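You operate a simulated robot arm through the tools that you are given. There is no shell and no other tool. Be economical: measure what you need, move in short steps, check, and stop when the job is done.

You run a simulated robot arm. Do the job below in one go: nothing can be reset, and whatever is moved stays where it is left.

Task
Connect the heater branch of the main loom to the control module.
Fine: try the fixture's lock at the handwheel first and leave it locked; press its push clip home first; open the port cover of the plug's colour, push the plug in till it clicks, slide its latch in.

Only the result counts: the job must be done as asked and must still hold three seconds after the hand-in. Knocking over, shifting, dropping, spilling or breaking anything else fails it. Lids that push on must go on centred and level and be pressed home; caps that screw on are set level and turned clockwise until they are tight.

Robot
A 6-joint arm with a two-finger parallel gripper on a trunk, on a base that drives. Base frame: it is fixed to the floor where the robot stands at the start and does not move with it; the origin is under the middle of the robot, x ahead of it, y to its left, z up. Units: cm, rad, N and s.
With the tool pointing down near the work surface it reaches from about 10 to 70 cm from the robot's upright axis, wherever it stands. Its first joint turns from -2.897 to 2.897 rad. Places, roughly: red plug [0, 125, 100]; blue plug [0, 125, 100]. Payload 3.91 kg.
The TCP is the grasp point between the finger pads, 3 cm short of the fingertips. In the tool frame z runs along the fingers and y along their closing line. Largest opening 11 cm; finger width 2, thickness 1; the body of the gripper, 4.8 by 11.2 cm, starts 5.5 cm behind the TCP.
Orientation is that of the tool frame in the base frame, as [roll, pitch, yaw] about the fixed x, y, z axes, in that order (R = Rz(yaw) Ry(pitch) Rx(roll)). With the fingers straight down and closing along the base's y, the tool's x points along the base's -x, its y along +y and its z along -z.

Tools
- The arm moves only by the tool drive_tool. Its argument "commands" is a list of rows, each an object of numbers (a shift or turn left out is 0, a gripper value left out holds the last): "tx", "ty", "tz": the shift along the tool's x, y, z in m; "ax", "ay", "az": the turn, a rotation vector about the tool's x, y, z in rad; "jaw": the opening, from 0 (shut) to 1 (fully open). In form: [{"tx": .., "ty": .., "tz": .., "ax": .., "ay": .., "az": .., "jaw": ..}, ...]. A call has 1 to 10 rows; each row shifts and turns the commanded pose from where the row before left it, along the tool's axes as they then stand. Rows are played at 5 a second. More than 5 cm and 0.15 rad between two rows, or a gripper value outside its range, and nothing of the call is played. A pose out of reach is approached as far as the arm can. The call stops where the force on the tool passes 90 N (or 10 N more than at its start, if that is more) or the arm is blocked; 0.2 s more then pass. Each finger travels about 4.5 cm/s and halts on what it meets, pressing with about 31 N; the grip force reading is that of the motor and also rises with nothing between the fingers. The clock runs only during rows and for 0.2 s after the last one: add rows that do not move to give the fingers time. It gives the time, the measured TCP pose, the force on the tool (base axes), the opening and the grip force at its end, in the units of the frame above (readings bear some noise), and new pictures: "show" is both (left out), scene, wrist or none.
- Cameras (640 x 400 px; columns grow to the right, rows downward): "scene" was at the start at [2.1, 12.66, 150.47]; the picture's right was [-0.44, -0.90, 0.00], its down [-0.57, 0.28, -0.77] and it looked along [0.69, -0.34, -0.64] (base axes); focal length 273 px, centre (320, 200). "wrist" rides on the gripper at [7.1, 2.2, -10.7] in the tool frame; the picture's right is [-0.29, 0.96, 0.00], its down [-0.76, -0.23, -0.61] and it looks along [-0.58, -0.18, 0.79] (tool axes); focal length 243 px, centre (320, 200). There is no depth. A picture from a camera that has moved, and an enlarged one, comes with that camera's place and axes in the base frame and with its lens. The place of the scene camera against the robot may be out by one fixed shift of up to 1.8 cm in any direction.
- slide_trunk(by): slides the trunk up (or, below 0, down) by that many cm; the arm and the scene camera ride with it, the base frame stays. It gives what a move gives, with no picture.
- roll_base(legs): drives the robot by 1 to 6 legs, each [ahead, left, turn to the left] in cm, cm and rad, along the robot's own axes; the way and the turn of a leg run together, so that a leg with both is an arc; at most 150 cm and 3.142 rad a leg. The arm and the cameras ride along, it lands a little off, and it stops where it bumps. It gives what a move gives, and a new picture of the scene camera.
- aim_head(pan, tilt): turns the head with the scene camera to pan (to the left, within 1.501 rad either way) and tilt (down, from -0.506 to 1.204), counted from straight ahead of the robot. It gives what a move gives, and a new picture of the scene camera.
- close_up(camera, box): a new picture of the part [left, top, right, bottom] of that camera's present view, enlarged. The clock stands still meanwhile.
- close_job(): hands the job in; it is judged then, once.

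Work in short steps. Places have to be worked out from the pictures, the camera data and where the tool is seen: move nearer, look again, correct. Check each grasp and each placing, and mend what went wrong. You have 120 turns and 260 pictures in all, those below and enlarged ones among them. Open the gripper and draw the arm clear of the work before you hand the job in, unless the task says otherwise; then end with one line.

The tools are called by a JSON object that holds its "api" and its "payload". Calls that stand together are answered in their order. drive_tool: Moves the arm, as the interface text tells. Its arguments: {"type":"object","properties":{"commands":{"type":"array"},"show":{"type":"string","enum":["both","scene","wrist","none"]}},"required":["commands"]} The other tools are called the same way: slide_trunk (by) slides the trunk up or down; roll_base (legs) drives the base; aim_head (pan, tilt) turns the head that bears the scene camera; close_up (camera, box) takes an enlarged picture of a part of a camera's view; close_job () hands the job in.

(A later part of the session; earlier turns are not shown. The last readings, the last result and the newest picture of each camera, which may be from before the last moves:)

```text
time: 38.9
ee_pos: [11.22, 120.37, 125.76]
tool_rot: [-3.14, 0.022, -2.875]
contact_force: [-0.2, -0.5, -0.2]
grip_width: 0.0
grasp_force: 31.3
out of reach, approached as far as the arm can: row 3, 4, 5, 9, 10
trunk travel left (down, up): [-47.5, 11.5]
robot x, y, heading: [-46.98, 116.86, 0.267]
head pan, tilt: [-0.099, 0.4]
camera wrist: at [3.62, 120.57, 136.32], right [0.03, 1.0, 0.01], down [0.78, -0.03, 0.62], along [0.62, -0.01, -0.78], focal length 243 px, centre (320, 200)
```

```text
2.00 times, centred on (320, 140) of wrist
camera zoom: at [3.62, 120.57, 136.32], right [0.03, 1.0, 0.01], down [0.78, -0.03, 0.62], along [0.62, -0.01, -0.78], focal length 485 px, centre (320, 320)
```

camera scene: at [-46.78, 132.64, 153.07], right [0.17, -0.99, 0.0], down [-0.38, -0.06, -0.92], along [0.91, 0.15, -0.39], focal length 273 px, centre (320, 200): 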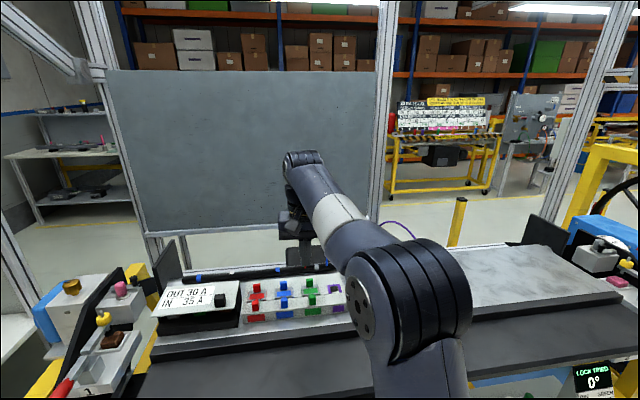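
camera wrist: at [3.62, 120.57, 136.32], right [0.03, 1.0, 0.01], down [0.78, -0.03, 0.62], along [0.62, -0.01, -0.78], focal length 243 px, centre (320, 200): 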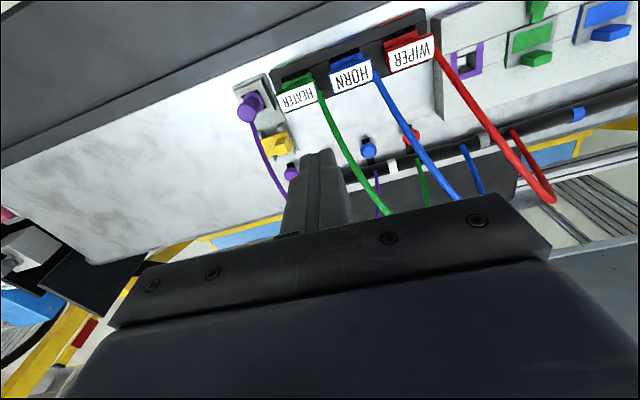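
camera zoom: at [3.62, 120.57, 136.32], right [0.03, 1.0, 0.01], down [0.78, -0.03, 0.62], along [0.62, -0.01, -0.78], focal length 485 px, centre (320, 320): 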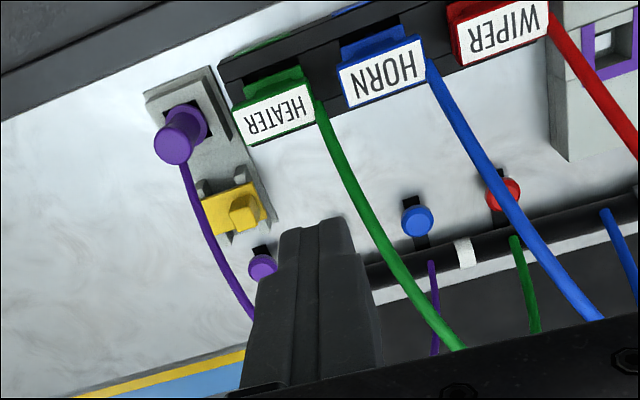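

I raise the trunk for a higher viewpoint and reach.

{"api": "slide_trunk", "payload": {"by": 11}}

{"api": "drive_tool", "payload": {"commands": [{"tx": -0.03}, {"tx": -0.03}, {"tx": -0.03}]}}

```text
time: 40.3
ee_pos: [11.18, 120.45, 136.76]
tool_rot: [-3.139, 0.022, -2.874]
contact_force: [-0.2, 0.0, 0.1]
grip_width: 0.0
grasp_force: 31.5
trunk travel left (down, up): [-58.5, 0.5]
robot x, y, heading: [-46.48, 116.81, 0.268]
head pan, tilt: [-0.099, 0.4]
```

```text
time: 41.1
ee_pos: [15.71, 122.51, 133.26]
tool_rot: [-3.141, 0.025, -2.876]
contact_force: [-0.5, 1.0, -0.2]
grip_width: 0.0
grasp_force: 30.5
out of reach, approached as far as the arm can: row 1, 2, 3
trunk travel left (down, up): [-58.5, 0.5]
robot x, y, heading: [-46.86, 116.87, 0.263]
head pan, tilt: [-0.099, 0.4]
camera scene: at [-46.86, 132.62, 164.09], right [0.17, -0.99, 0.0], down [-0.38, -0.06, -0.92], along [0.91, 0.15, -0.39], focal length 273 px, centre (320, 200)
camera wrist: at [8.13, 122.63, 143.75], right [0.03, 1.0, 0.01], down [0.78, -0.03, 0.63], along [0.63, -0.01, -0.78], focal length 243 px, centre (320, 200)
```

scene: 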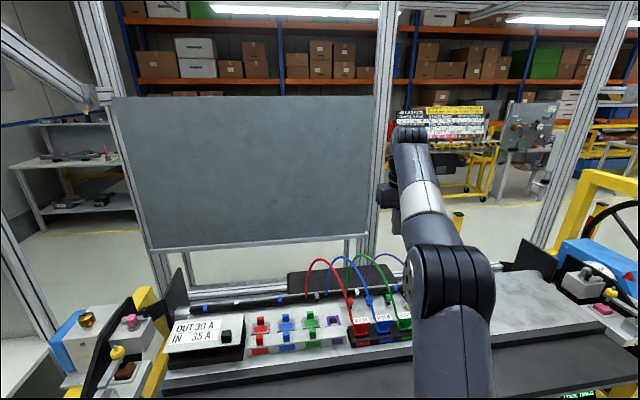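
wrist: 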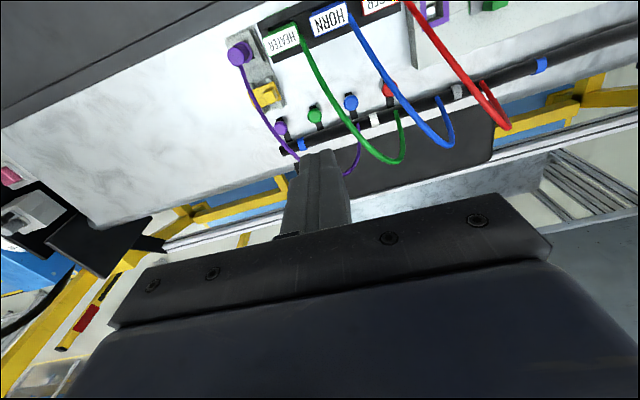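

The purple cable arches right over the green clip, so I'll need a leaning approach and to stand closer. I check base clearance.

{"api": "aim_head", "payload": {"pan": 0.3, "tilt": 1.2}}

```text
time: 42.2
ee_pos: [15.76, 122.48, 133.08]
tool_rot: [-3.14, 0.024, -2.875]
contact_force: [-0.8, 0.8, -0.3]
grip_width: 0.0
grasp_force: 30.0
trunk travel left (down, up): [-58.5, 0.5]
robot x, y, heading: [-46.36, 116.77, 0.263]
head pan, tilt: [0.3, 1.201]
camera scene: at [-51.19, 134.1, 157.8], right [0.54, -0.84, 0.0], down [-0.79, -0.5, -0.36], along [0.31, 0.19, -0.93], focal length 273 px, centre (320, 200)
```

scene: 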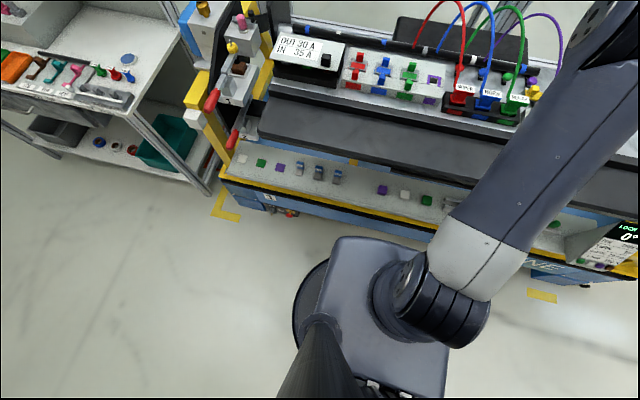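

I shift right 12 cm and then ahead 6 cm (it stops if it bumps), with the arm high above the cables.

{"api": "roll_base", "payload": {"legs": [[0, -12, 0], [6, 0, 0]]}}

```text
time: 44.0
ee_pos: [24.6, 112.52, 133.2]
tool_rot: [-3.141, 0.023, -2.875]
contact_force: [0.0, -0.7, 0.1]
grip_width: 0.0
grasp_force: 31.2
trunk travel left (down, up): [-58.5, 0.5]
robot x, y, heading: [-37.63, 106.9, 0.268]
head pan, tilt: [0.3, 1.201]
camera scene: at [-42.3, 124.27, 157.8], right [0.54, -0.84, 0.0], down [-0.79, -0.5, -0.36], along [0.31, 0.19, -0.93], focal length 273 px, centre (320, 200)
```

scene: 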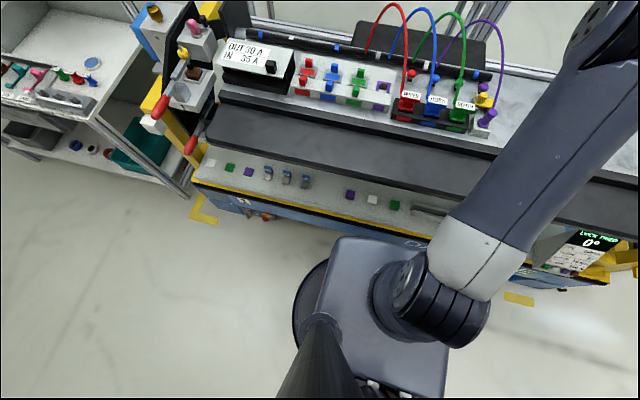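

No bump; the clip is now ~61 cm ahead. I look with the wrist camera.

{"api": "drive_tool", "payload": {"commands": [{"tz": 0.02}], "show": "wrist"}}

{"api": "close_up", "payload": {"camera": "wrist", "box": [280, 20, 560, 195]}}

```text
time: 44.4
ee_pos: [24.58, 112.63, 131.09]
tool_rot: [-3.141, 0.025, -2.876]
contact_force: [0.1, -0.2, 0.2]
grip_width: 0.02
grasp_force: 31.6
trunk travel left (down, up): [-58.5, 0.5]
robot x, y, heading: [-37.36, 106.74, 0.265]
head pan, tilt: [0.3, 1.201]
camera wrist: at [17.0, 112.76, 141.7], right [0.03, 1.0, 0.01], down [0.78, -0.03, 0.63], along [0.63, -0.01, -0.78], focal length 243 px, centre (320, 200)
```

wrist: 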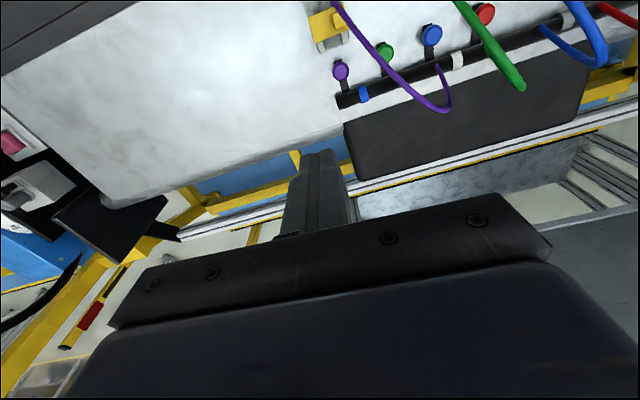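

```text
2.29 times, centred on (420, 108) of wrist
camera zoom: at [17.0, 112.76, 141.7], right [0.03, 1.0, 0.01], down [0.78, -0.03, 0.63], along [0.63, -0.01, -0.78], focal length 555 px, centre (91, 411)
```

zoom: 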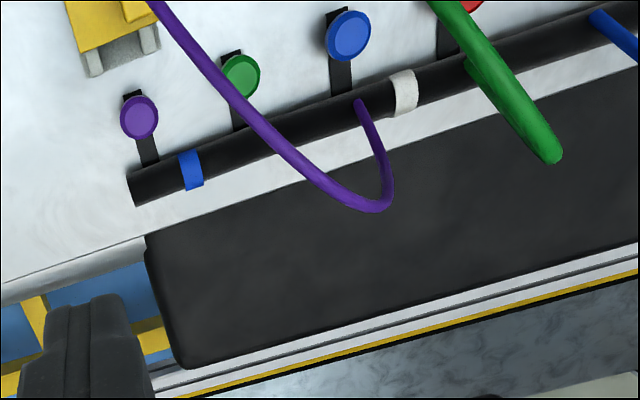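

The purple cable passes over the clip at z≈119 while the clip top is near (22.4, 121.8, 104). I turn the hand about its axis so that its thin side lies along the cable and the camera is on the free side.

{"api": "drive_tool", "payload": {"commands": [{"az": -0.145}, {"az": -0.145}, {"az": -0.145}, {"az": -0.145}, {"az": -0.145}, {"az": -0.145}, {"az": -0.145}, {"az": -0.145}], "show": "none"}}

{"api": "drive_tool", "payload": {"commands": [{"az": -0.145}, {"az": -0.145}, {"az": -0.145}, {"az": -0.145}, {"az": -0.145}, {"az": -0.145}, {"az": -0.145}], "show": "wrist"}}

```text
time: 46.2
ee_pos: [24.6, 112.58, 131.03]
tool_rot: [-3.118, 0.007, -1.713]
contact_force: [1.9, 0.3, 0.6]
grip_width: 0.03
grasp_force: 31.0
trunk travel left (down, up): [-58.5, 0.5]
robot x, y, heading: [-37.83, 107.03, 0.262]
head pan, tilt: [0.3, 1.201]
```

```text
time: 47.8
ee_pos: [24.59, 112.5, 131.12]
tool_rot: [-3.123, -0.015, -0.697]
contact_force: [-0.3, -0.6, -0.1]
grip_width: 0.0
grasp_force: 31.1
trunk travel left (down, up): [-58.5, 0.5]
robot x, y, heading: [-37.91, 107.01, 0.261]
head pan, tilt: [0.3, 1.201]
camera wrist: at [28.51, 106.26, 141.95], right [-0.84, -0.55, -0.02], down [-0.45, 0.66, 0.6], along [-0.31, 0.51, -0.8], focal length 243 px, centre (320, 200)
```

wrist: 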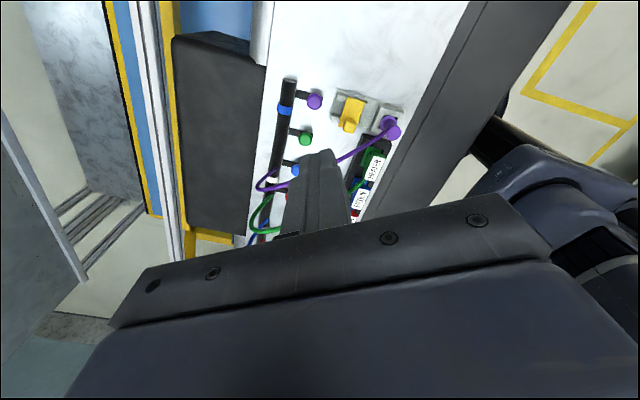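

The turn worked. Now I lean the hand 24° away from the cables and move to a stand-off along the approach axis.

{"api": "drive_tool", "payload": {"commands": [{"ay": -0.14}, {"ay": -0.14}, {"ay": -0.14}, {"tx": 0.03}, {"ty": -0.03}, {"ty": -0.027}, {"tz": 0.042}]}}

```text
time: 49.4
ee_pos: [21.9, 117.24, 118.45]
tool_rot: [-3.121, 0.405, -0.693]
contact_force: [0.0, 0.6, 0.0]
grip_width: 0.0
grasp_force: 30.7
out of reach, approached as far as the arm can: row 1, 2, 3, 4, 5, 6
trunk travel left (down, up): [-58.5, 0.5]
robot x, y, heading: [-37.92, 107.03, 0.264]
head pan, tilt: [0.3, 1.201]
camera scene: at [-42.39, 124.24, 157.8], right [0.54, -0.84, 0.0], down [-0.79, -0.5, -0.36], along [0.31, 0.19, -0.93], focal length 273 px, centre (320, 200)
camera wrist: at [28.72, 108.49, 125.46], right [-0.82, -0.56, 0.1], down [-0.21, 0.46, 0.86], along [-0.53, 0.69, -0.5], focal length 243 px, centre (320, 200)
```

scene: 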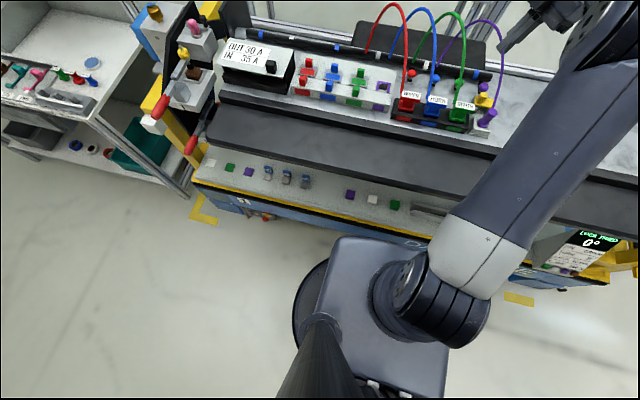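
wrist: 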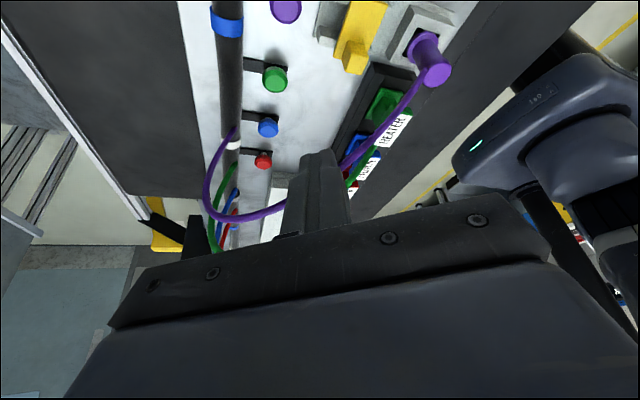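

The hand is leaning but ended short. I step away from the cable and along to the approach axis.

{"api": "drive_tool", "payload": {"commands": [{"tx": 0.015}, {"tx": 0.012}], "show": "wrist"}}

```text
time: 50.0
ee_pos: [23.99, 115.68, 117.44]
tool_rot: [-3.121, 0.404, -0.694]
contact_force: [-0.8, 0.1, 1.0]
grip_width: 0.0
grasp_force: 30.6
trunk travel left (down, up): [-58.5, 0.5]
robot x, y, heading: [-38.28, 106.71, 0.266]
head pan, tilt: [0.3, 1.201]
camera wrist: at [30.75, 106.99, 124.52], right [-0.82, -0.56, 0.1], down [-0.21, 0.46, 0.86], along [-0.53, 0.69, -0.5], focal length 243 px, centre (320, 200)
```

wrist: 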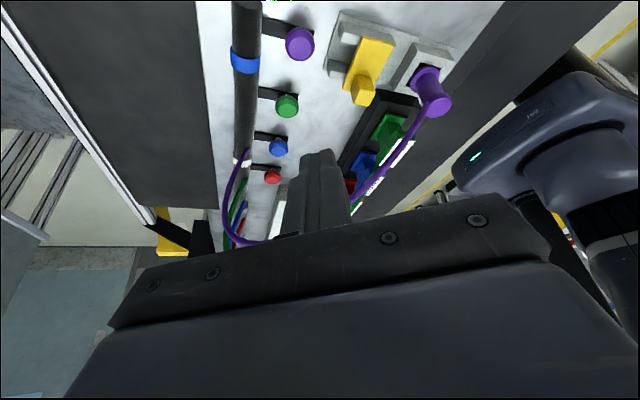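

Clip is at about (22.5, 121.4, 103.8). I align sideways and descend most of the way along the tool axis.

{"api": "drive_tool", "payload": {"commands": [{"ty": -0.036, "tx": 0.004}, {"tz": 0.04}, {"tz": 0.04}]}}

{"api": "close_up", "payload": {"camera": "wrist", "box": [220, 20, 420, 200]}}

```text
time: 50.8
ee_pos: [24.12, 120.3, 110.08]
tool_rot: [-3.121, 0.405, -0.694]
contact_force: [0.1, 0.1, 0.5]
grip_width: 0.02
grasp_force: 31.0
trunk travel left (down, up): [-58.5, 0.5]
robot x, y, heading: [-38.19, 106.88, 0.267]
head pan, tilt: [0.3, 1.201]
camera scene: at [-42.45, 124.23, 157.8], right [0.54, -0.84, 0.0], down [-0.79, -0.5, -0.36], along [0.31, 0.19, -0.93], focal length 273 px, centre (320, 200)
camera wrist: at [30.98, 111.65, 117.07], right [-0.82, -0.56, 0.1], down [-0.21, 0.46, 0.86], along [-0.53, 0.69, -0.5], focal length 243 px, centre (320, 200)
```

scene: 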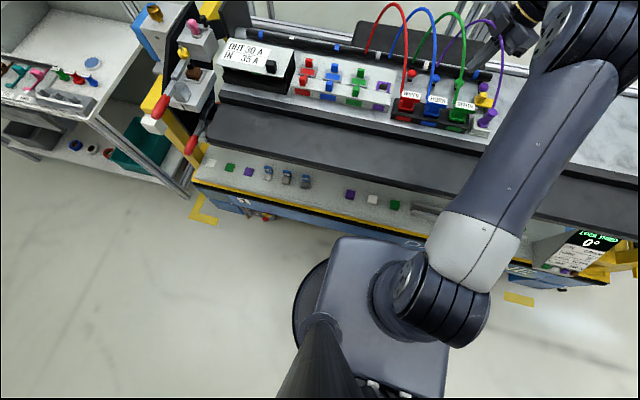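
wrist: 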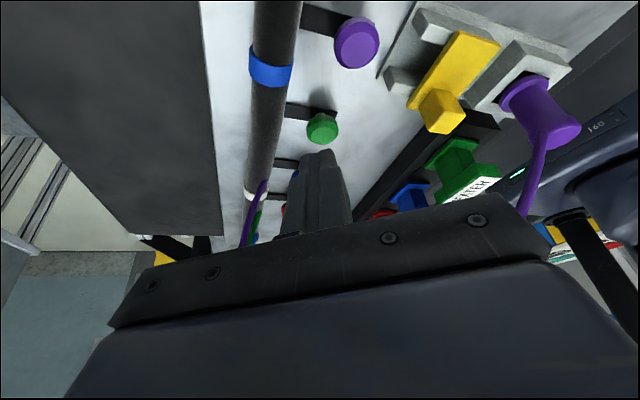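

```text
2.22 times, centred on (320, 110) of wrist
camera zoom: at [30.98, 111.65, 117.07], right [-0.82, -0.56, 0.1], down [-0.21, 0.46, 0.86], along [-0.53, 0.69, -0.5], focal length 539 px, centre (320, 400)
```

zoom: 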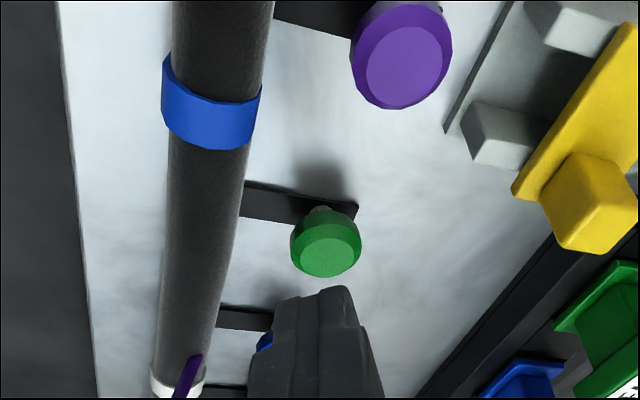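

Aligned; I go down to contact, then press straight down in small steps.

{"api": "drive_tool", "payload": {"commands": [{"tz": 0.015, "ty": 0.002}, {"tz": 0.013}, {"tx": 0.0012, "tz": 0.0028}, {"tx": 0.0012, "tz": 0.0028}, {"tx": 0.0012, "tz": 0.0028}], "show": "wrist"}}

{"api": "close_up", "payload": {"camera": "wrist", "box": [240, 80, 400, 180]}}

```text
time: 52.0
ee_pos: [23.32, 120.85, 106.37]
tool_rot: [-3.123, 0.406, -0.694]
contact_force: [0.5, 0.0, 1.0]
grip_width: 0.01
grasp_force: 30.9
trunk travel left (down, up): [-58.5, 0.5]
robot x, y, heading: [-37.9, 106.88, 0.269]
head pan, tilt: [0.3, 1.201]
camera wrist: at [30.05, 112.22, 113.47], right [-0.82, -0.56, 0.1], down [-0.21, 0.46, 0.86], along [-0.53, 0.69, -0.5], focal length 243 px, centre (320, 200)
```

wrist: 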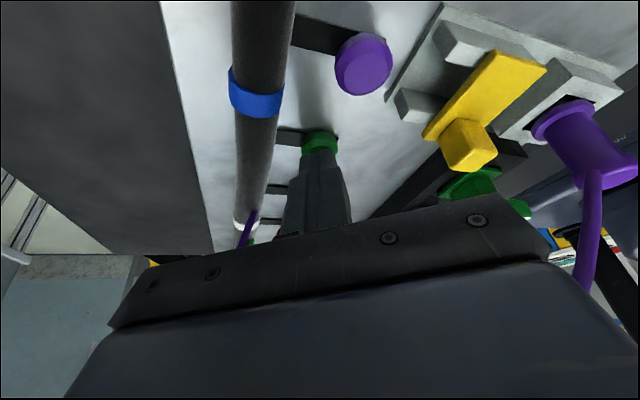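

```text
4.00 times, centred on (320, 130) of wrist
camera zoom: at [30.05, 112.22, 113.47], right [-0.82, -0.56, 0.1], down [-0.21, 0.46, 0.86], along [-0.53, 0.69, -0.5], focal length 970 px, centre (320, 480)
```

zoom: 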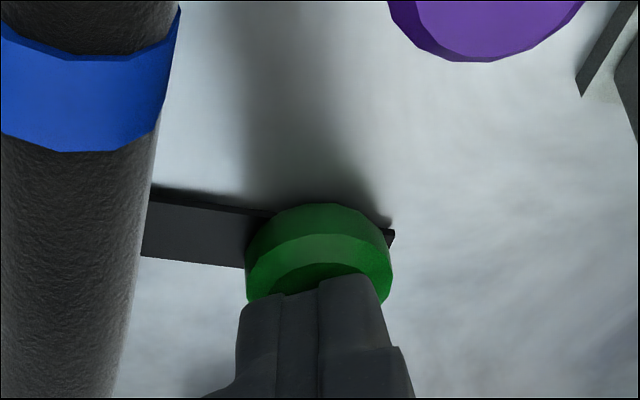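

The tip is just on the cap. I press on downward.

{"api": "drive_tool", "payload": {"commands": [{"tx": 0.0012, "tz": 0.0028}, {"tx": 0.0012, "tz": 0.0028}, {"tx": 0.0012, "tz": 0.0028}, {"tx": 0.0012, "tz": 0.0028}], "show": "wrist"}}

{"api": "close_up", "payload": {"camera": "wrist", "box": [240, 80, 400, 180]}}

```text
time: 53.0
ee_pos: [23.13, 120.87, 106.41]
tool_rot: [-3.107, 0.393, -0.686]
contact_force: [3.9, -3.7, 68.7]
grip_width: 0.0
grasp_force: 30.5
trunk travel left (down, up): [-58.5, 0.5]
robot x, y, heading: [-37.87, 107.03, 0.269]
head pan, tilt: [0.3, 1.201]
camera wrist: at [29.86, 112.17, 113.48], right [-0.82, -0.56, 0.08], down [-0.23, 0.46, 0.86], along [-0.52, 0.69, -0.5], focal length 243 px, centre (320, 200)
```

wrist: 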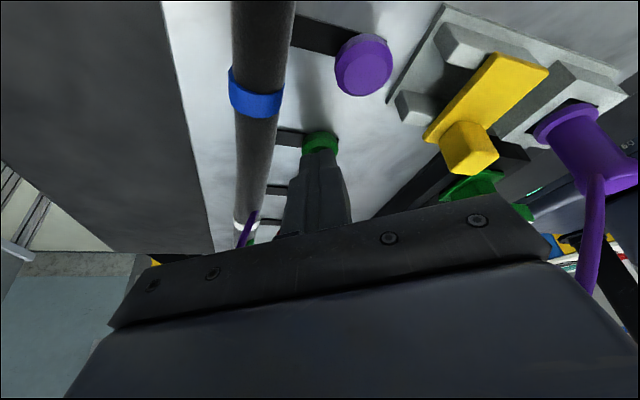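

```text
4.00 times, centred on (320, 130) of wrist
camera zoom: at [29.86, 112.17, 113.48], right [-0.82, -0.56, 0.08], down [-0.23, 0.46, 0.86], along [-0.52, 0.69, -0.5], focal length 970 px, centre (320, 480)
```

zoom: 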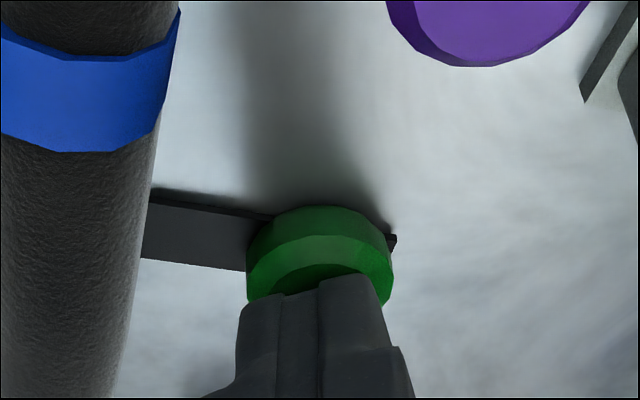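

68 N with no give — either it's already home or stiff. I back off along the axis and compare its height with the other clips.

{"api": "drive_tool", "payload": {"commands": [{"tz": -0.04}, {"tz": -0.04}], "show": "wrist"}}

{"api": "close_up", "payload": {"camera": "wrist", "box": [220, 0, 420, 180]}}

```text
time: 53.6
ee_pos: [25.6, 118.73, 112.52]
tool_rot: [-3.124, 0.407, -0.692]
contact_force: [0.2, 1.6, 0.3]
grip_width: 0.01
grasp_force: 30.4
trunk travel left (down, up): [-58.5, 0.5]
robot x, y, heading: [-37.98, 106.79, 0.265]
head pan, tilt: [0.3, 1.201]
camera wrist: at [32.57, 110.11, 119.47], right [-0.82, -0.56, 0.1], down [-0.21, 0.46, 0.86], along [-0.53, 0.69, -0.5], focal length 243 px, centre (320, 200)
```

wrist: 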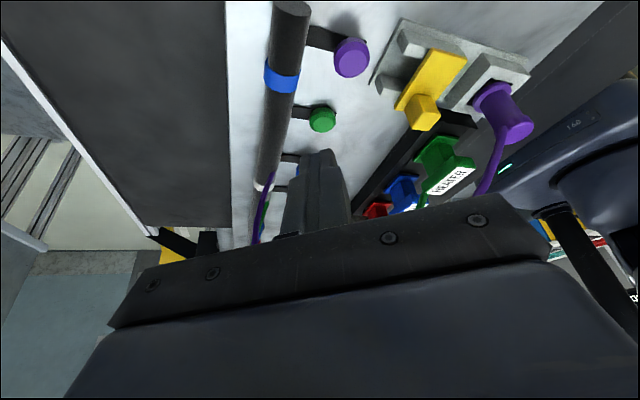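

```text
2.22 times, centred on (320, 90) of wrist
camera zoom: at [32.57, 110.11, 119.47], right [-0.82, -0.56, 0.1], down [-0.21, 0.46, 0.86], along [-0.53, 0.69, -0.5], focal length 539 px, centre (320, 444)
```

zoom: 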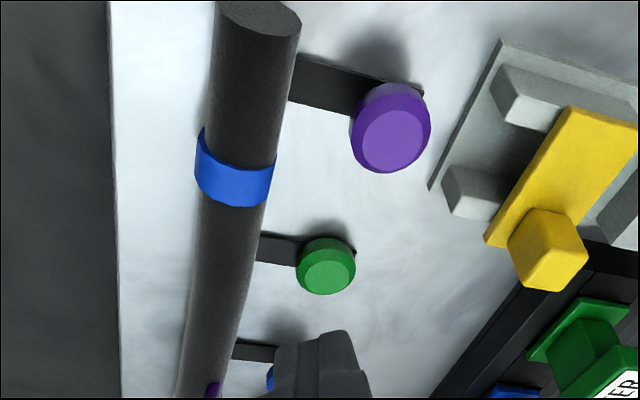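

The green cap now sits on its bracket, ~1 cm lower than before: clip home. I withdraw, undo the lean and turn the hand so it closes along the bench depth (camera to the right).

{"api": "drive_tool", "payload": {"commands": [{"tz": -0.05}, {"tz": -0.05}, {"ay": 0.135}, {"ay": 0.135}, {"ay": 0.137}, {"az": 0.15, "jaw": 0.5}, {"az": 0.15}, {"az": 0.15}, {"az": 0.15}]}}

```text
time: 55.6
ee_pos: [26.17, 116.85, 118.7]
tool_rot: [-3.125, 0.008, -1.303]
contact_force: [0.2, -0.9, -0.4]
grip_width: 5.5
grasp_force: 0.0
out of reach, approached as far as the arm can: row 2
trunk travel left (down, up): [-58.5, 0.5]
robot x, y, heading: [-37.73, 106.95, 0.264]
head pan, tilt: [0.3, 1.201]
camera scene: at [-42.4, 124.24, 157.8], right [0.54, -0.84, 0.0], down [-0.79, -0.5, -0.36], along [0.31, 0.19, -0.93], focal length 273 px, centre (320, 200)
camera wrist: at [25.92, 109.38, 129.15], right [-1.0, 0.03, -0.01], down [0.01, 0.79, 0.62], along [0.03, 0.62, -0.79], focal length 243 px, centre (320, 200)
```

scene: 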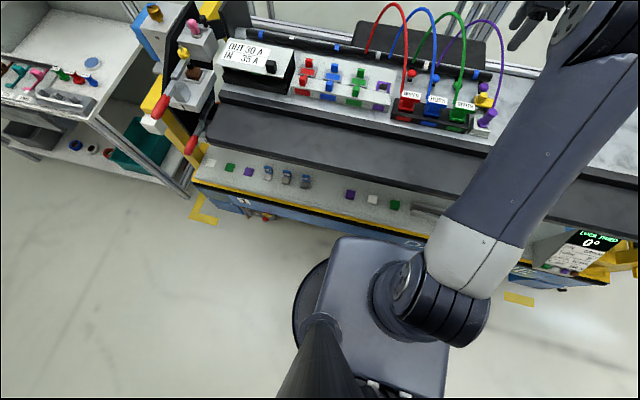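
wrist: 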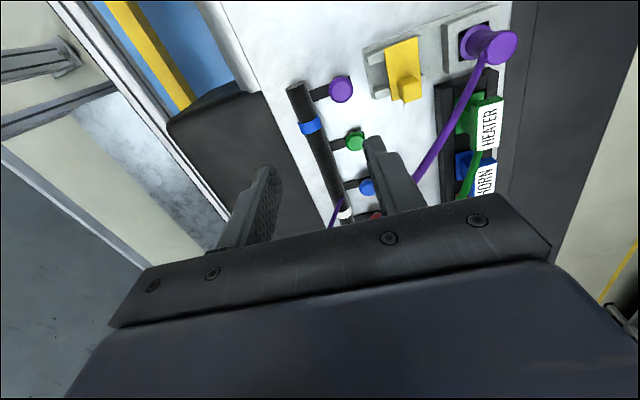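

I leave by the right side of the cables, then back toward the robot, up, and over to the ports.

{"api": "drive_tool", "payload": {"commands": [{"tx": 0.05}, {"tx": 0.04}, {"ty": 0.05}, {"ty": 0.05}, {"ty": 0.05}, {"ty": 0.05}, {"ty": 0.05}, {"tz": -0.04}], "show": "wrist"}}

{"api": "drive_tool", "payload": {"commands": [{"tx": -0.05}, {"tx": -0.05}, {"tx": -0.05}, {"tx": -0.05}, {"tx": -0.05}, {"tx": -0.05}, {"tx": -0.05}], "show": "wrist"}}

```text
time: 57.4
ee_pos: [4.26, 101.24, 122.05]
tool_rot: [-3.126, 0.009, -1.299]
contact_force: [0.2, 0.0, 0.3]
grip_width: 5.53
grasp_force: 0.2
trunk travel left (down, up): [-58.5, 0.5]
robot x, y, heading: [-37.78, 107.18, 0.265]
head pan, tilt: [0.3, 1.201]
camera wrist: at [4.1, 93.73, 132.7], right [-1.0, 0.02, -0.01], down [0.01, 0.79, 0.62], along [0.02, 0.62, -0.79], focal length 243 px, centre (320, 200)
```

wrist: 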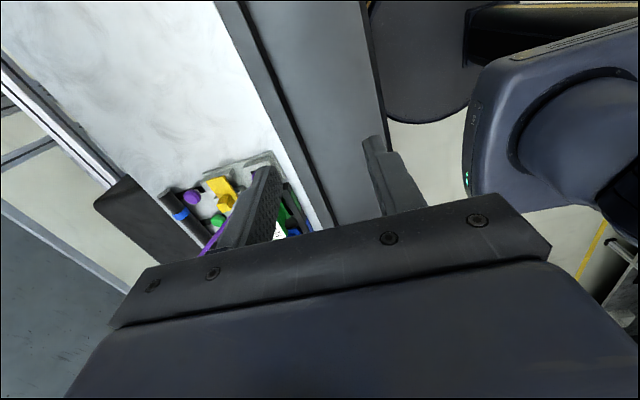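

```text
time: 59.0
ee_pos: [-5.11, 135.41, 122.26]
tool_rot: [-3.126, 0.009, -1.3]
contact_force: [-0.2, -0.5, -0.3]
grip_width: 5.49
grasp_force: 0.1
trunk travel left (down, up): [-58.5, 0.5]
robot x, y, heading: [-37.7, 106.45, 0.268]
head pan, tilt: [0.3, 1.201]
camera wrist: at [-5.28, 127.83, 132.92], right [-1.0, 0.02, -0.01], down [0.01, 0.79, 0.62], along [0.03, 0.62, -0.79], focal length 243 px, centre (320, 200)
```

wrist: 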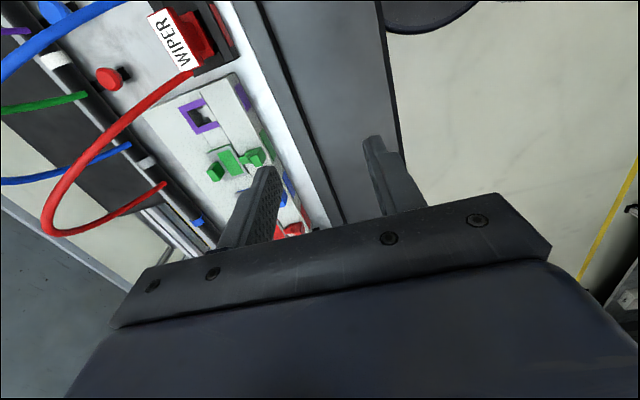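

I move left in line with the green port and then ahead, staying clear of the red cable's arch.

{"api": "drive_tool", "payload": {"commands": [{"tx": -0.045}, {"ty": -0.05}, {"ty": -0.05}, {"ty": -0.03}, {"tz": 0.05}]}}

{"api": "close_up", "payload": {"camera": "wrist", "box": [220, 40, 420, 200]}}

```text
time: 60.2
ee_pos: [6.55, 143.1, 117.79]
tool_rot: [-3.124, 0.009, -1.301]
contact_force: [-0.4, 0.0, -0.8]
grip_width: 5.5
grasp_force: 0.1
trunk travel left (down, up): [-58.5, 0.5]
robot x, y, heading: [-37.62, 107.09, 0.274]
head pan, tilt: [0.3, 1.201]
camera scene: at [-42.4, 124.26, 157.8], right [0.54, -0.84, 0.0], down [-0.79, -0.5, -0.36], along [0.31, 0.19, -0.93], focal length 273 px, centre (320, 200)
camera wrist: at [6.32, 135.58, 128.34], right [-1.0, 0.02, -0.01], down [0.01, 0.79, 0.62], along [0.03, 0.62, -0.79], focal length 243 px, centre (320, 200)
```

scene: 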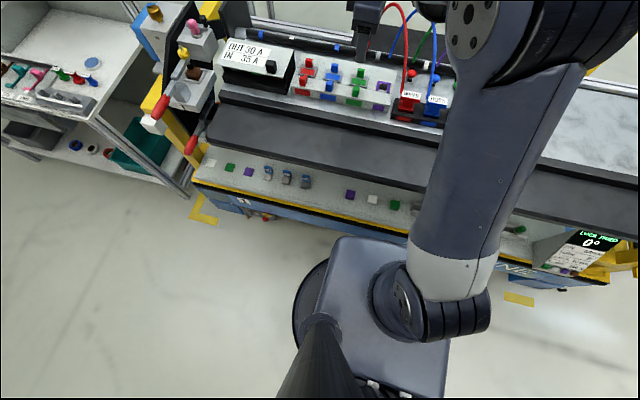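
wrist: 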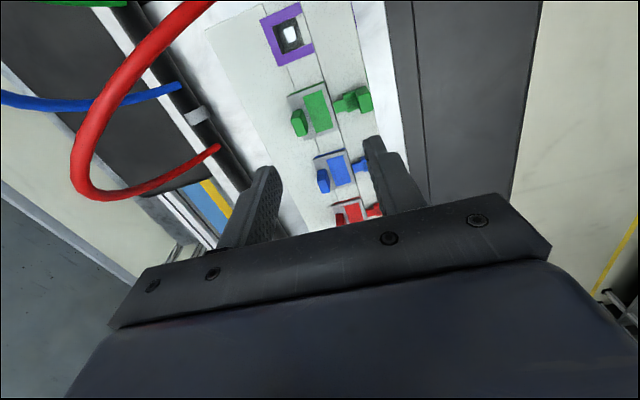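

```text
2.50 times, centred on (320, 120) of wrist
camera zoom: at [6.32, 135.58, 128.34], right [-1.0, 0.02, -0.01], down [0.01, 0.79, 0.62], along [0.03, 0.62, -0.79], focal length 606 px, centre (320, 400)
```

zoom: 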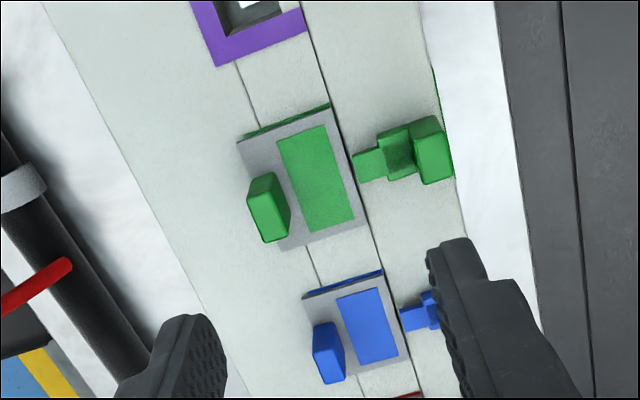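

Cover tab at about (8.9, 143.9, z≈106); latch tab at about (3.0, 141.7). I narrow the jaws and come down around the cover tab.

{"api": "drive_tool", "payload": {"commands": [{"ty": -0.024, "tx": -0.001, "jaw": 0.3}, {"tz": 0.04}, {"tz": 0.03}, {"tz": 0.015}], "show": "wrist"}}

{"api": "close_up", "payload": {"camera": "wrist", "box": [240, 80, 440, 220]}}

```text
time: 61.2
ee_pos: [8.86, 143.99, 109.1]
tool_rot: [-3.127, 0.008, -1.301]
contact_force: [-0.1, -0.5, 0.8]
grip_width: 3.28
grasp_force: 0.0
trunk travel left (down, up): [-58.5, 0.5]
robot x, y, heading: [-37.84, 106.77, 0.264]
head pan, tilt: [0.3, 1.201]
camera wrist: at [8.67, 136.44, 119.72], right [-1.0, 0.02, -0.01], down [0.01, 0.79, 0.62], along [0.03, 0.62, -0.79], focal length 243 px, centre (320, 200)
```

wrist: 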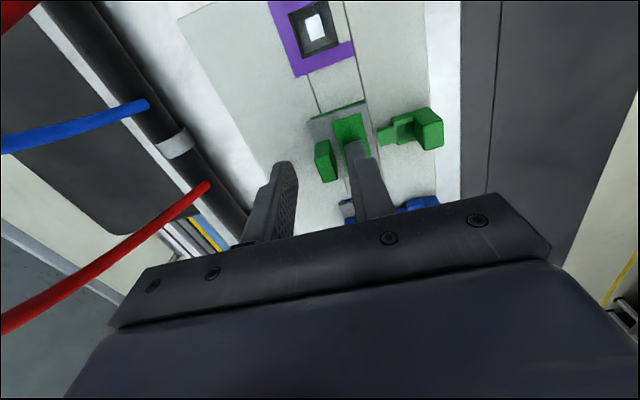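

```text
2.86 times, centred on (340, 150) of wrist
camera zoom: at [8.67, 136.44, 119.72], right [-1.0, 0.02, -0.01], down [0.01, 0.79, 0.62], along [0.03, 0.62, -0.79], focal length 693 px, centre (263, 343)
```

zoom: 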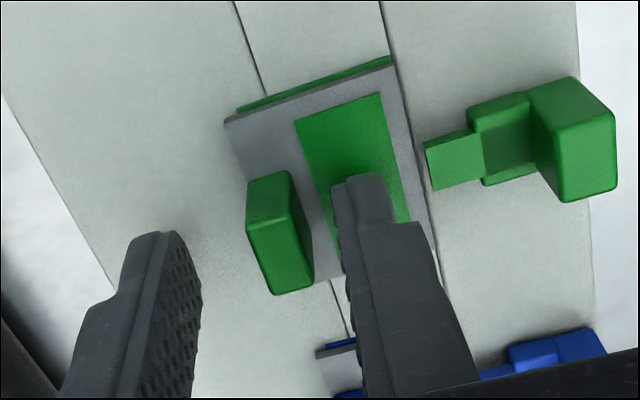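

Fingers straddle the tab. I lower 1 cm and close.

{"api": "drive_tool", "payload": {"commands": [{"tz": 0.005}, {"tz": 0.004, "tx": -0.001}, {"jaw": 0}, {}, {}, {}], "show": "wrist"}}

{"api": "close_up", "payload": {"camera": "wrist", "box": [240, 80, 440, 220]}}

```text
time: 62.6
ee_pos: [8.67, 144.04, 108.6]
tool_rot: [-3.118, 0.012, -1.3]
contact_force: [3.2, -2.2, 47.6]
grip_width: 1.4
grasp_force: 31.1
trunk travel left (down, up): [-58.5, 0.5]
robot x, y, heading: [-37.63, 106.39, 0.266]
head pan, tilt: [0.3, 1.201]
camera wrist: at [8.39, 136.36, 119.24], right [-1.0, 0.02, -0.02], down [0.01, 0.78, 0.62], along [0.03, 0.62, -0.78], focal length 243 px, centre (320, 200)
```

wrist: 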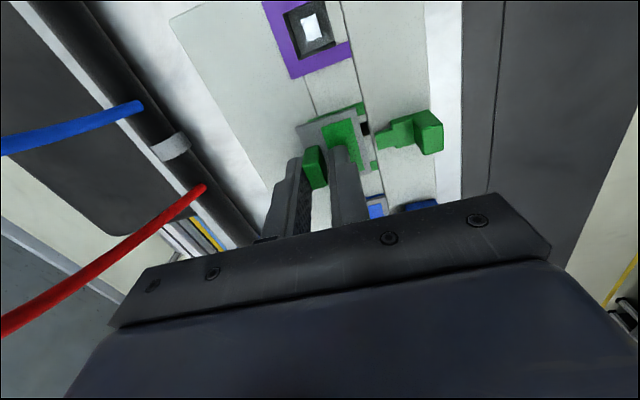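

```text
2.86 times, centred on (340, 150) of wrist
camera zoom: at [8.39, 136.36, 119.24], right [-1.0, 0.02, -0.02], down [0.01, 0.78, 0.62], along [0.03, 0.62, -0.78], focal length 693 px, centre (263, 343)
```

zoom: 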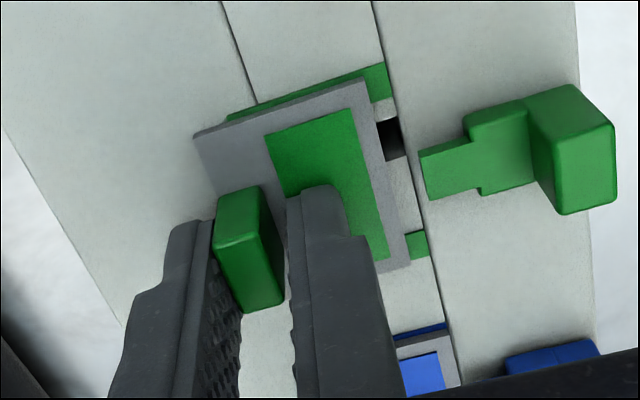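

The cover slides: it already moved ~0.6 cm away. I ease the downward pressure and push it on away from the robot.

{"api": "drive_tool", "payload": {"commands": [{"tz": -0.004}, {"ty": -0.007}, {"ty": -0.007}, {"ty": -0.007}, {"ty": -0.007}], "show": "wrist"}}

{"api": "close_up", "payload": {"camera": "wrist", "box": [240, 60, 440, 200]}}

```text
time: 63.8
ee_pos: [11.38, 144.88, 108.6]
tool_rot: [-3.127, 0.008, -1.299]
contact_force: [-3.1, 7.1, 6.7]
grip_width: 1.01
grasp_force: 44.3
trunk travel left (down, up): [-58.5, 0.5]
robot x, y, heading: [-37.75, 106.55, 0.266]
head pan, tilt: [0.3, 1.201]
camera wrist: at [11.22, 137.32, 119.27], right [-1.0, 0.02, -0.01], down [0.01, 0.79, 0.62], along [0.02, 0.62, -0.79], focal length 243 px, centre (320, 200)
```

wrist: 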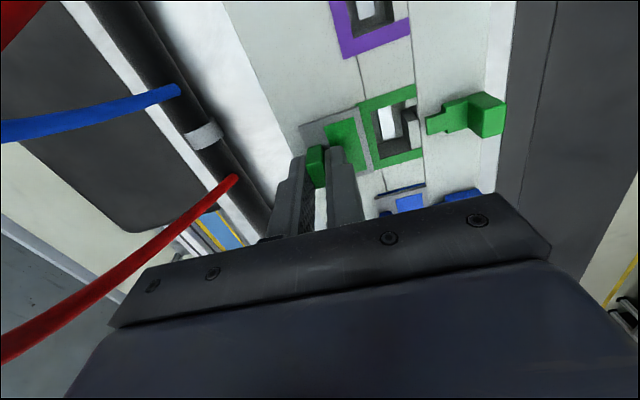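

```text
2.86 times, centred on (340, 130) of wrist
camera zoom: at [11.22, 137.32, 119.27], right [-1.0, 0.02, -0.01], down [0.01, 0.79, 0.62], along [0.02, 0.62, -0.79], focal length 693 px, centre (263, 400)
```

zoom: 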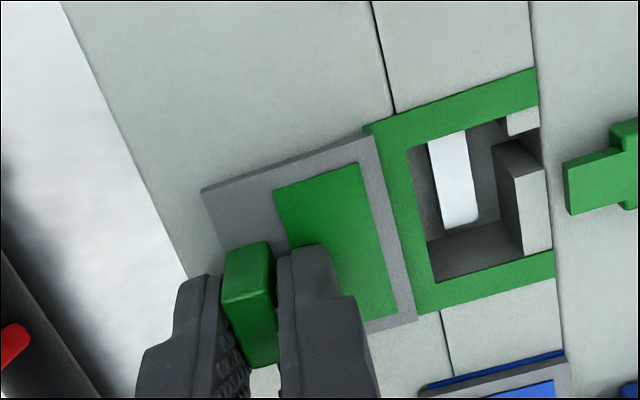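

The opening is clear; I push a little further towards the end stop.

{"api": "drive_tool", "payload": {"commands": [{"ty": -0.004}, {"ty": -0.004}, {"ty": -0.004}], "show": "none"}}

{"api": "close_up", "payload": {"camera": "wrist", "box": [240, 60, 440, 200]}}

```text
time: 64.6
ee_pos: [12.28, 145.07, 108.49]
tool_rot: [-3.131, 0.008, -1.299]
contact_force: [-21.2, 1.5, 1.0]
grip_width: 1.01
grasp_force: 44.9
trunk travel left (down, up): [-58.5, 0.5]
robot x, y, heading: [-37.41, 106.94, 0.265]
head pan, tilt: [0.3, 1.201]
```

```text
2.86 times, centred on (340, 130) of wrist
camera zoom: at [12.11, 137.63, 119.3], right [-1.0, 0.02, -0.01], down [0.01, 0.79, 0.62], along [0.02, 0.62, -0.79], focal length 693 px, centre (263, 400)
```

zoom: 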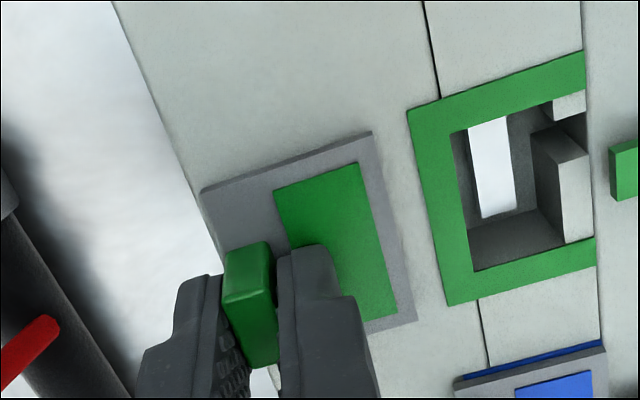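

The cover is at its stop. I release, lift and retreat, then move over to the green plug.

{"api": "drive_tool", "payload": {"commands": [{"jaw": 0.3}, {}, {"tz": -0.02}, {"ty": 0.02, "tz": -0.01}, {"ty": 0.03, "tz": -0.03}, {"ty": 0.04, "tz": -0.02}, {"ty": 0.05}, {"ty": 0.05, "jaw": 0.6}], "show": "none"}}

{"api": "drive_tool", "payload": {"commands": [{"tx": 0.05}, {"tx": 0.05}, {"tx": 0.05}, {"tx": 0.05}, {"tx": 0.04}]}}

```text
time: 66.4
ee_pos: [-5.88, 140.0, 116.37]
tool_rot: [-3.124, 0.008, -1.3]
contact_force: [0.6, -0.6, 0.7]
grip_width: 6.62
grasp_force: 0.5
trunk travel left (down, up): [-58.5, 0.5]
robot x, y, heading: [-38.01, 106.9, 0.268]
head pan, tilt: [0.3, 1.201]
```

```text
time: 67.6
ee_pos: [0.59, 116.66, 116.3]
tool_rot: [-3.126, 0.009, -1.301]
contact_force: [0.2, 0.6, -0.8]
grip_width: 6.63
grasp_force: 0.0
trunk travel left (down, up): [-58.5, 0.5]
robot x, y, heading: [-38.0, 106.4, 0.262]
head pan, tilt: [0.3, 1.201]
camera scene: at [-42.41, 124.22, 157.8], right [0.54, -0.84, 0.0], down [-0.79, -0.5, -0.36], along [0.31, 0.19, -0.93], focal length 273 px, centre (320, 200)
camera wrist: at [0.39, 109.15, 126.89], right [-1.0, 0.02, -0.01], down [0.01, 0.79, 0.62], along [0.02, 0.62, -0.79], focal length 243 px, centre (320, 200)
```

scene: 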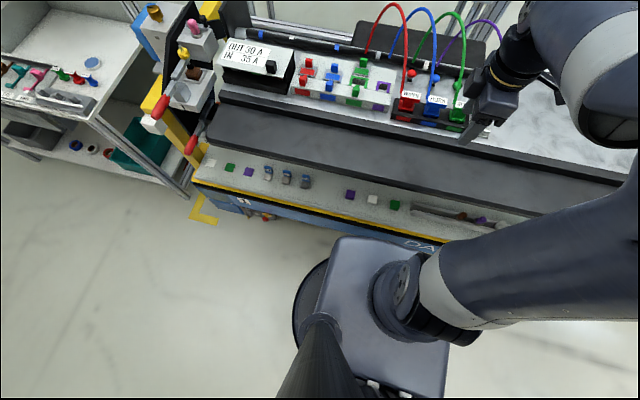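
wrist: 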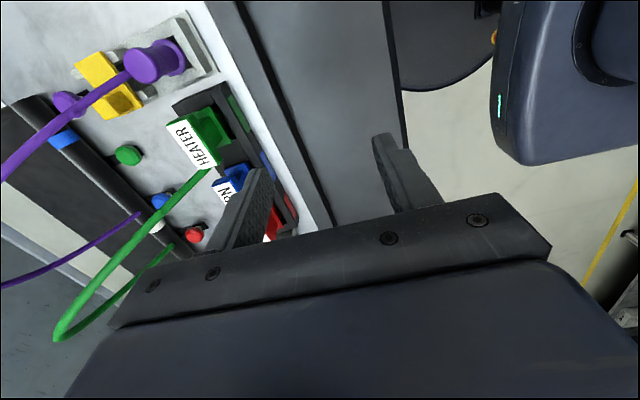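

The HEATER plug top is near (11.6, 118.3, 107.2). I zoom in to see its shape.

{"api": "close_up", "payload": {"camera": "wrist", "box": [130, 60, 290, 220]}}

```text
2.50 times, centred on (210, 140) of wrist
camera zoom: at [0.39, 109.15, 126.89], right [-1.0, 0.02, -0.01], down [0.01, 0.79, 0.62], along [0.02, 0.62, -0.79], focal length 606 px, centre (595, 350)
```

zoom: 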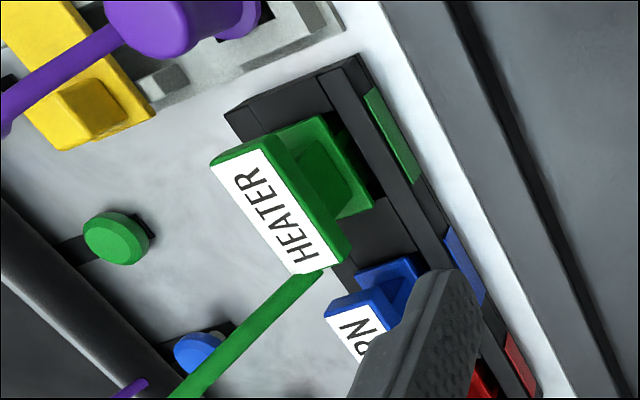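

I move over the plug, slightly to its right (away from its cable), and look before lowering.

{"api": "drive_tool", "payload": {"commands": [{"tx": 0.018}, {"ty": -0.04}, {"ty": -0.04}, {"ty": -0.03}, {"tz": 0.04}], "show": "wrist"}}

{"api": "close_up", "payload": {"camera": "wrist", "box": [200, 60, 440, 220]}}

```text
time: 68.8
ee_pos: [11.71, 118.0, 112.44]
tool_rot: [-3.126, 0.009, -1.3]
contact_force: [-0.7, 0.1, 0.4]
grip_width: 6.59
grasp_force: 0.1
trunk travel left (down, up): [-58.5, 0.5]
robot x, y, heading: [-37.93, 106.86, 0.269]
head pan, tilt: [0.3, 1.201]
camera wrist: at [11.52, 110.5, 122.96], right [-1.0, 0.02, -0.01], down [0.01, 0.79, 0.62], along [0.02, 0.62, -0.79], focal length 243 px, centre (320, 200)
```

wrist: 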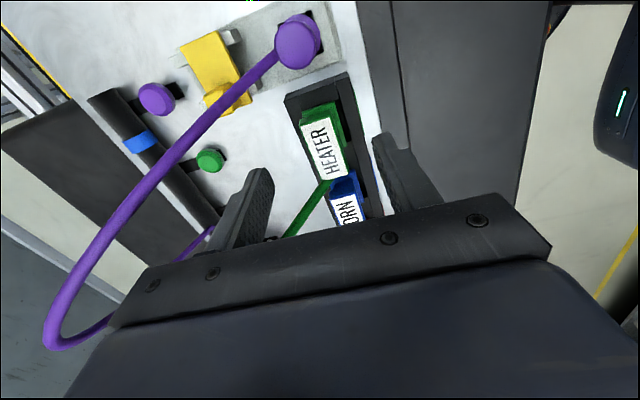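

```text
2.50 times, centred on (320, 140) of wrist
camera zoom: at [11.52, 110.5, 122.96], right [-1.0, 0.02, -0.01], down [0.01, 0.79, 0.62], along [0.02, 0.62, -0.79], focal length 606 px, centre (320, 350)
```

zoom: 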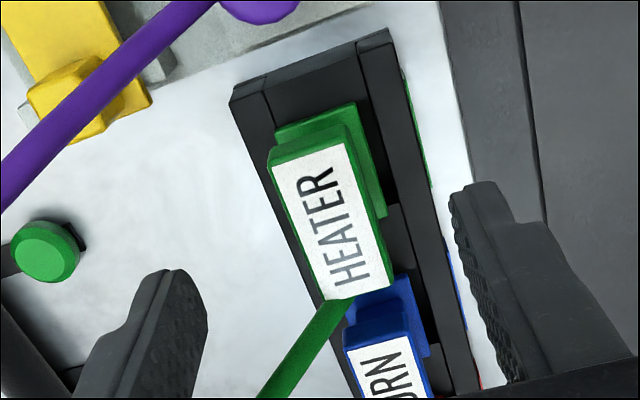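

Well centred. I lower to straddle the plug's flange and waist, and close.

{"api": "drive_tool", "payload": {"commands": [{"tz": 0.02}, {"tz": 0.015}, {"jaw": 0.0}, {}, {}, {}, {}], "show": "wrist"}}

{"api": "close_up", "payload": {"camera": "wrist", "box": [200, 60, 440, 220]}}

```text
time: 70.4
ee_pos: [11.68, 118.08, 108.9]
tool_rot: [-3.123, 0.01, -1.3]
contact_force: [-7.1, -2.3, 1.5]
grip_width: 2.1
grasp_force: 31.7
trunk travel left (down, up): [-58.5, 0.5]
robot x, y, heading: [-37.73, 107.16, 0.264]
head pan, tilt: [0.3, 1.201]
camera wrist: at [11.55, 110.57, 119.6], right [-1.0, 0.02, -0.02], down [0.01, 0.79, 0.62], along [0.03, 0.62, -0.79], focal length 243 px, centre (320, 200)
```

wrist: 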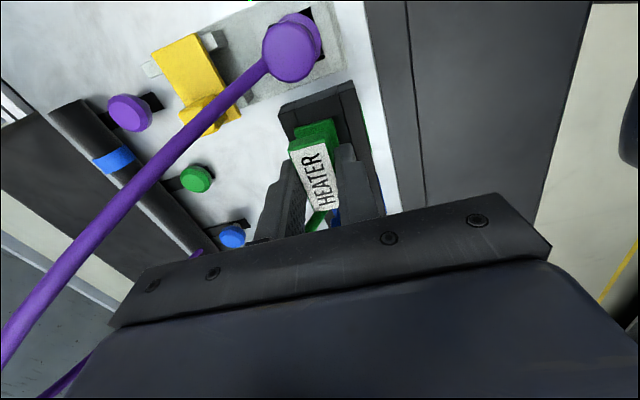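

```text
2.50 times, centred on (320, 140) of wrist
camera zoom: at [11.55, 110.57, 119.6], right [-1.0, 0.02, -0.02], down [0.01, 0.79, 0.62], along [0.03, 0.62, -0.79], focal length 606 px, centre (320, 350)
```

zoom: 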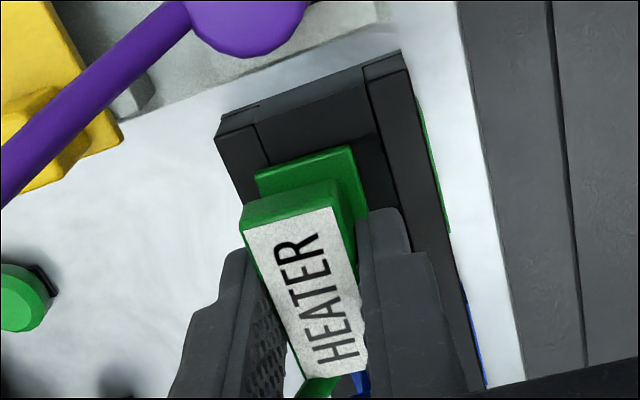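

Grasped at 2.1 cm. I lift straight up and check it comes along.

{"api": "drive_tool", "payload": {"commands": [{"tz": -0.01}, {"tz": -0.01}, {"tz": -0.02}, {"tz": -0.02}], "show": "wrist"}}

```text
time: 71.4
ee_pos: [11.85, 118.02, 114.92]
tool_rot: [-3.125, 0.009, -1.3]
contact_force: [-0.8, 0.8, -1.1]
grip_width: 2.08
grasp_force: 30.7
trunk travel left (down, up): [-58.5, 0.5]
robot x, y, heading: [-38.06, 107.27, 0.265]
head pan, tilt: [0.3, 1.201]
camera wrist: at [11.6, 110.47, 125.61], right [-1.0, 0.02, -0.01], down [0.01, 0.79, 0.62], along [0.03, 0.62, -0.79], focal length 243 px, centre (320, 200)
```

wrist: 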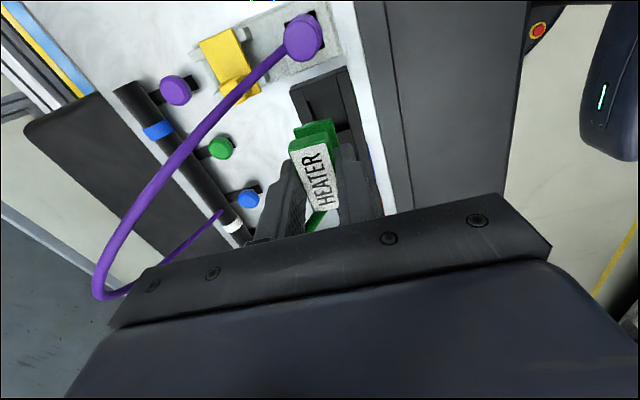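

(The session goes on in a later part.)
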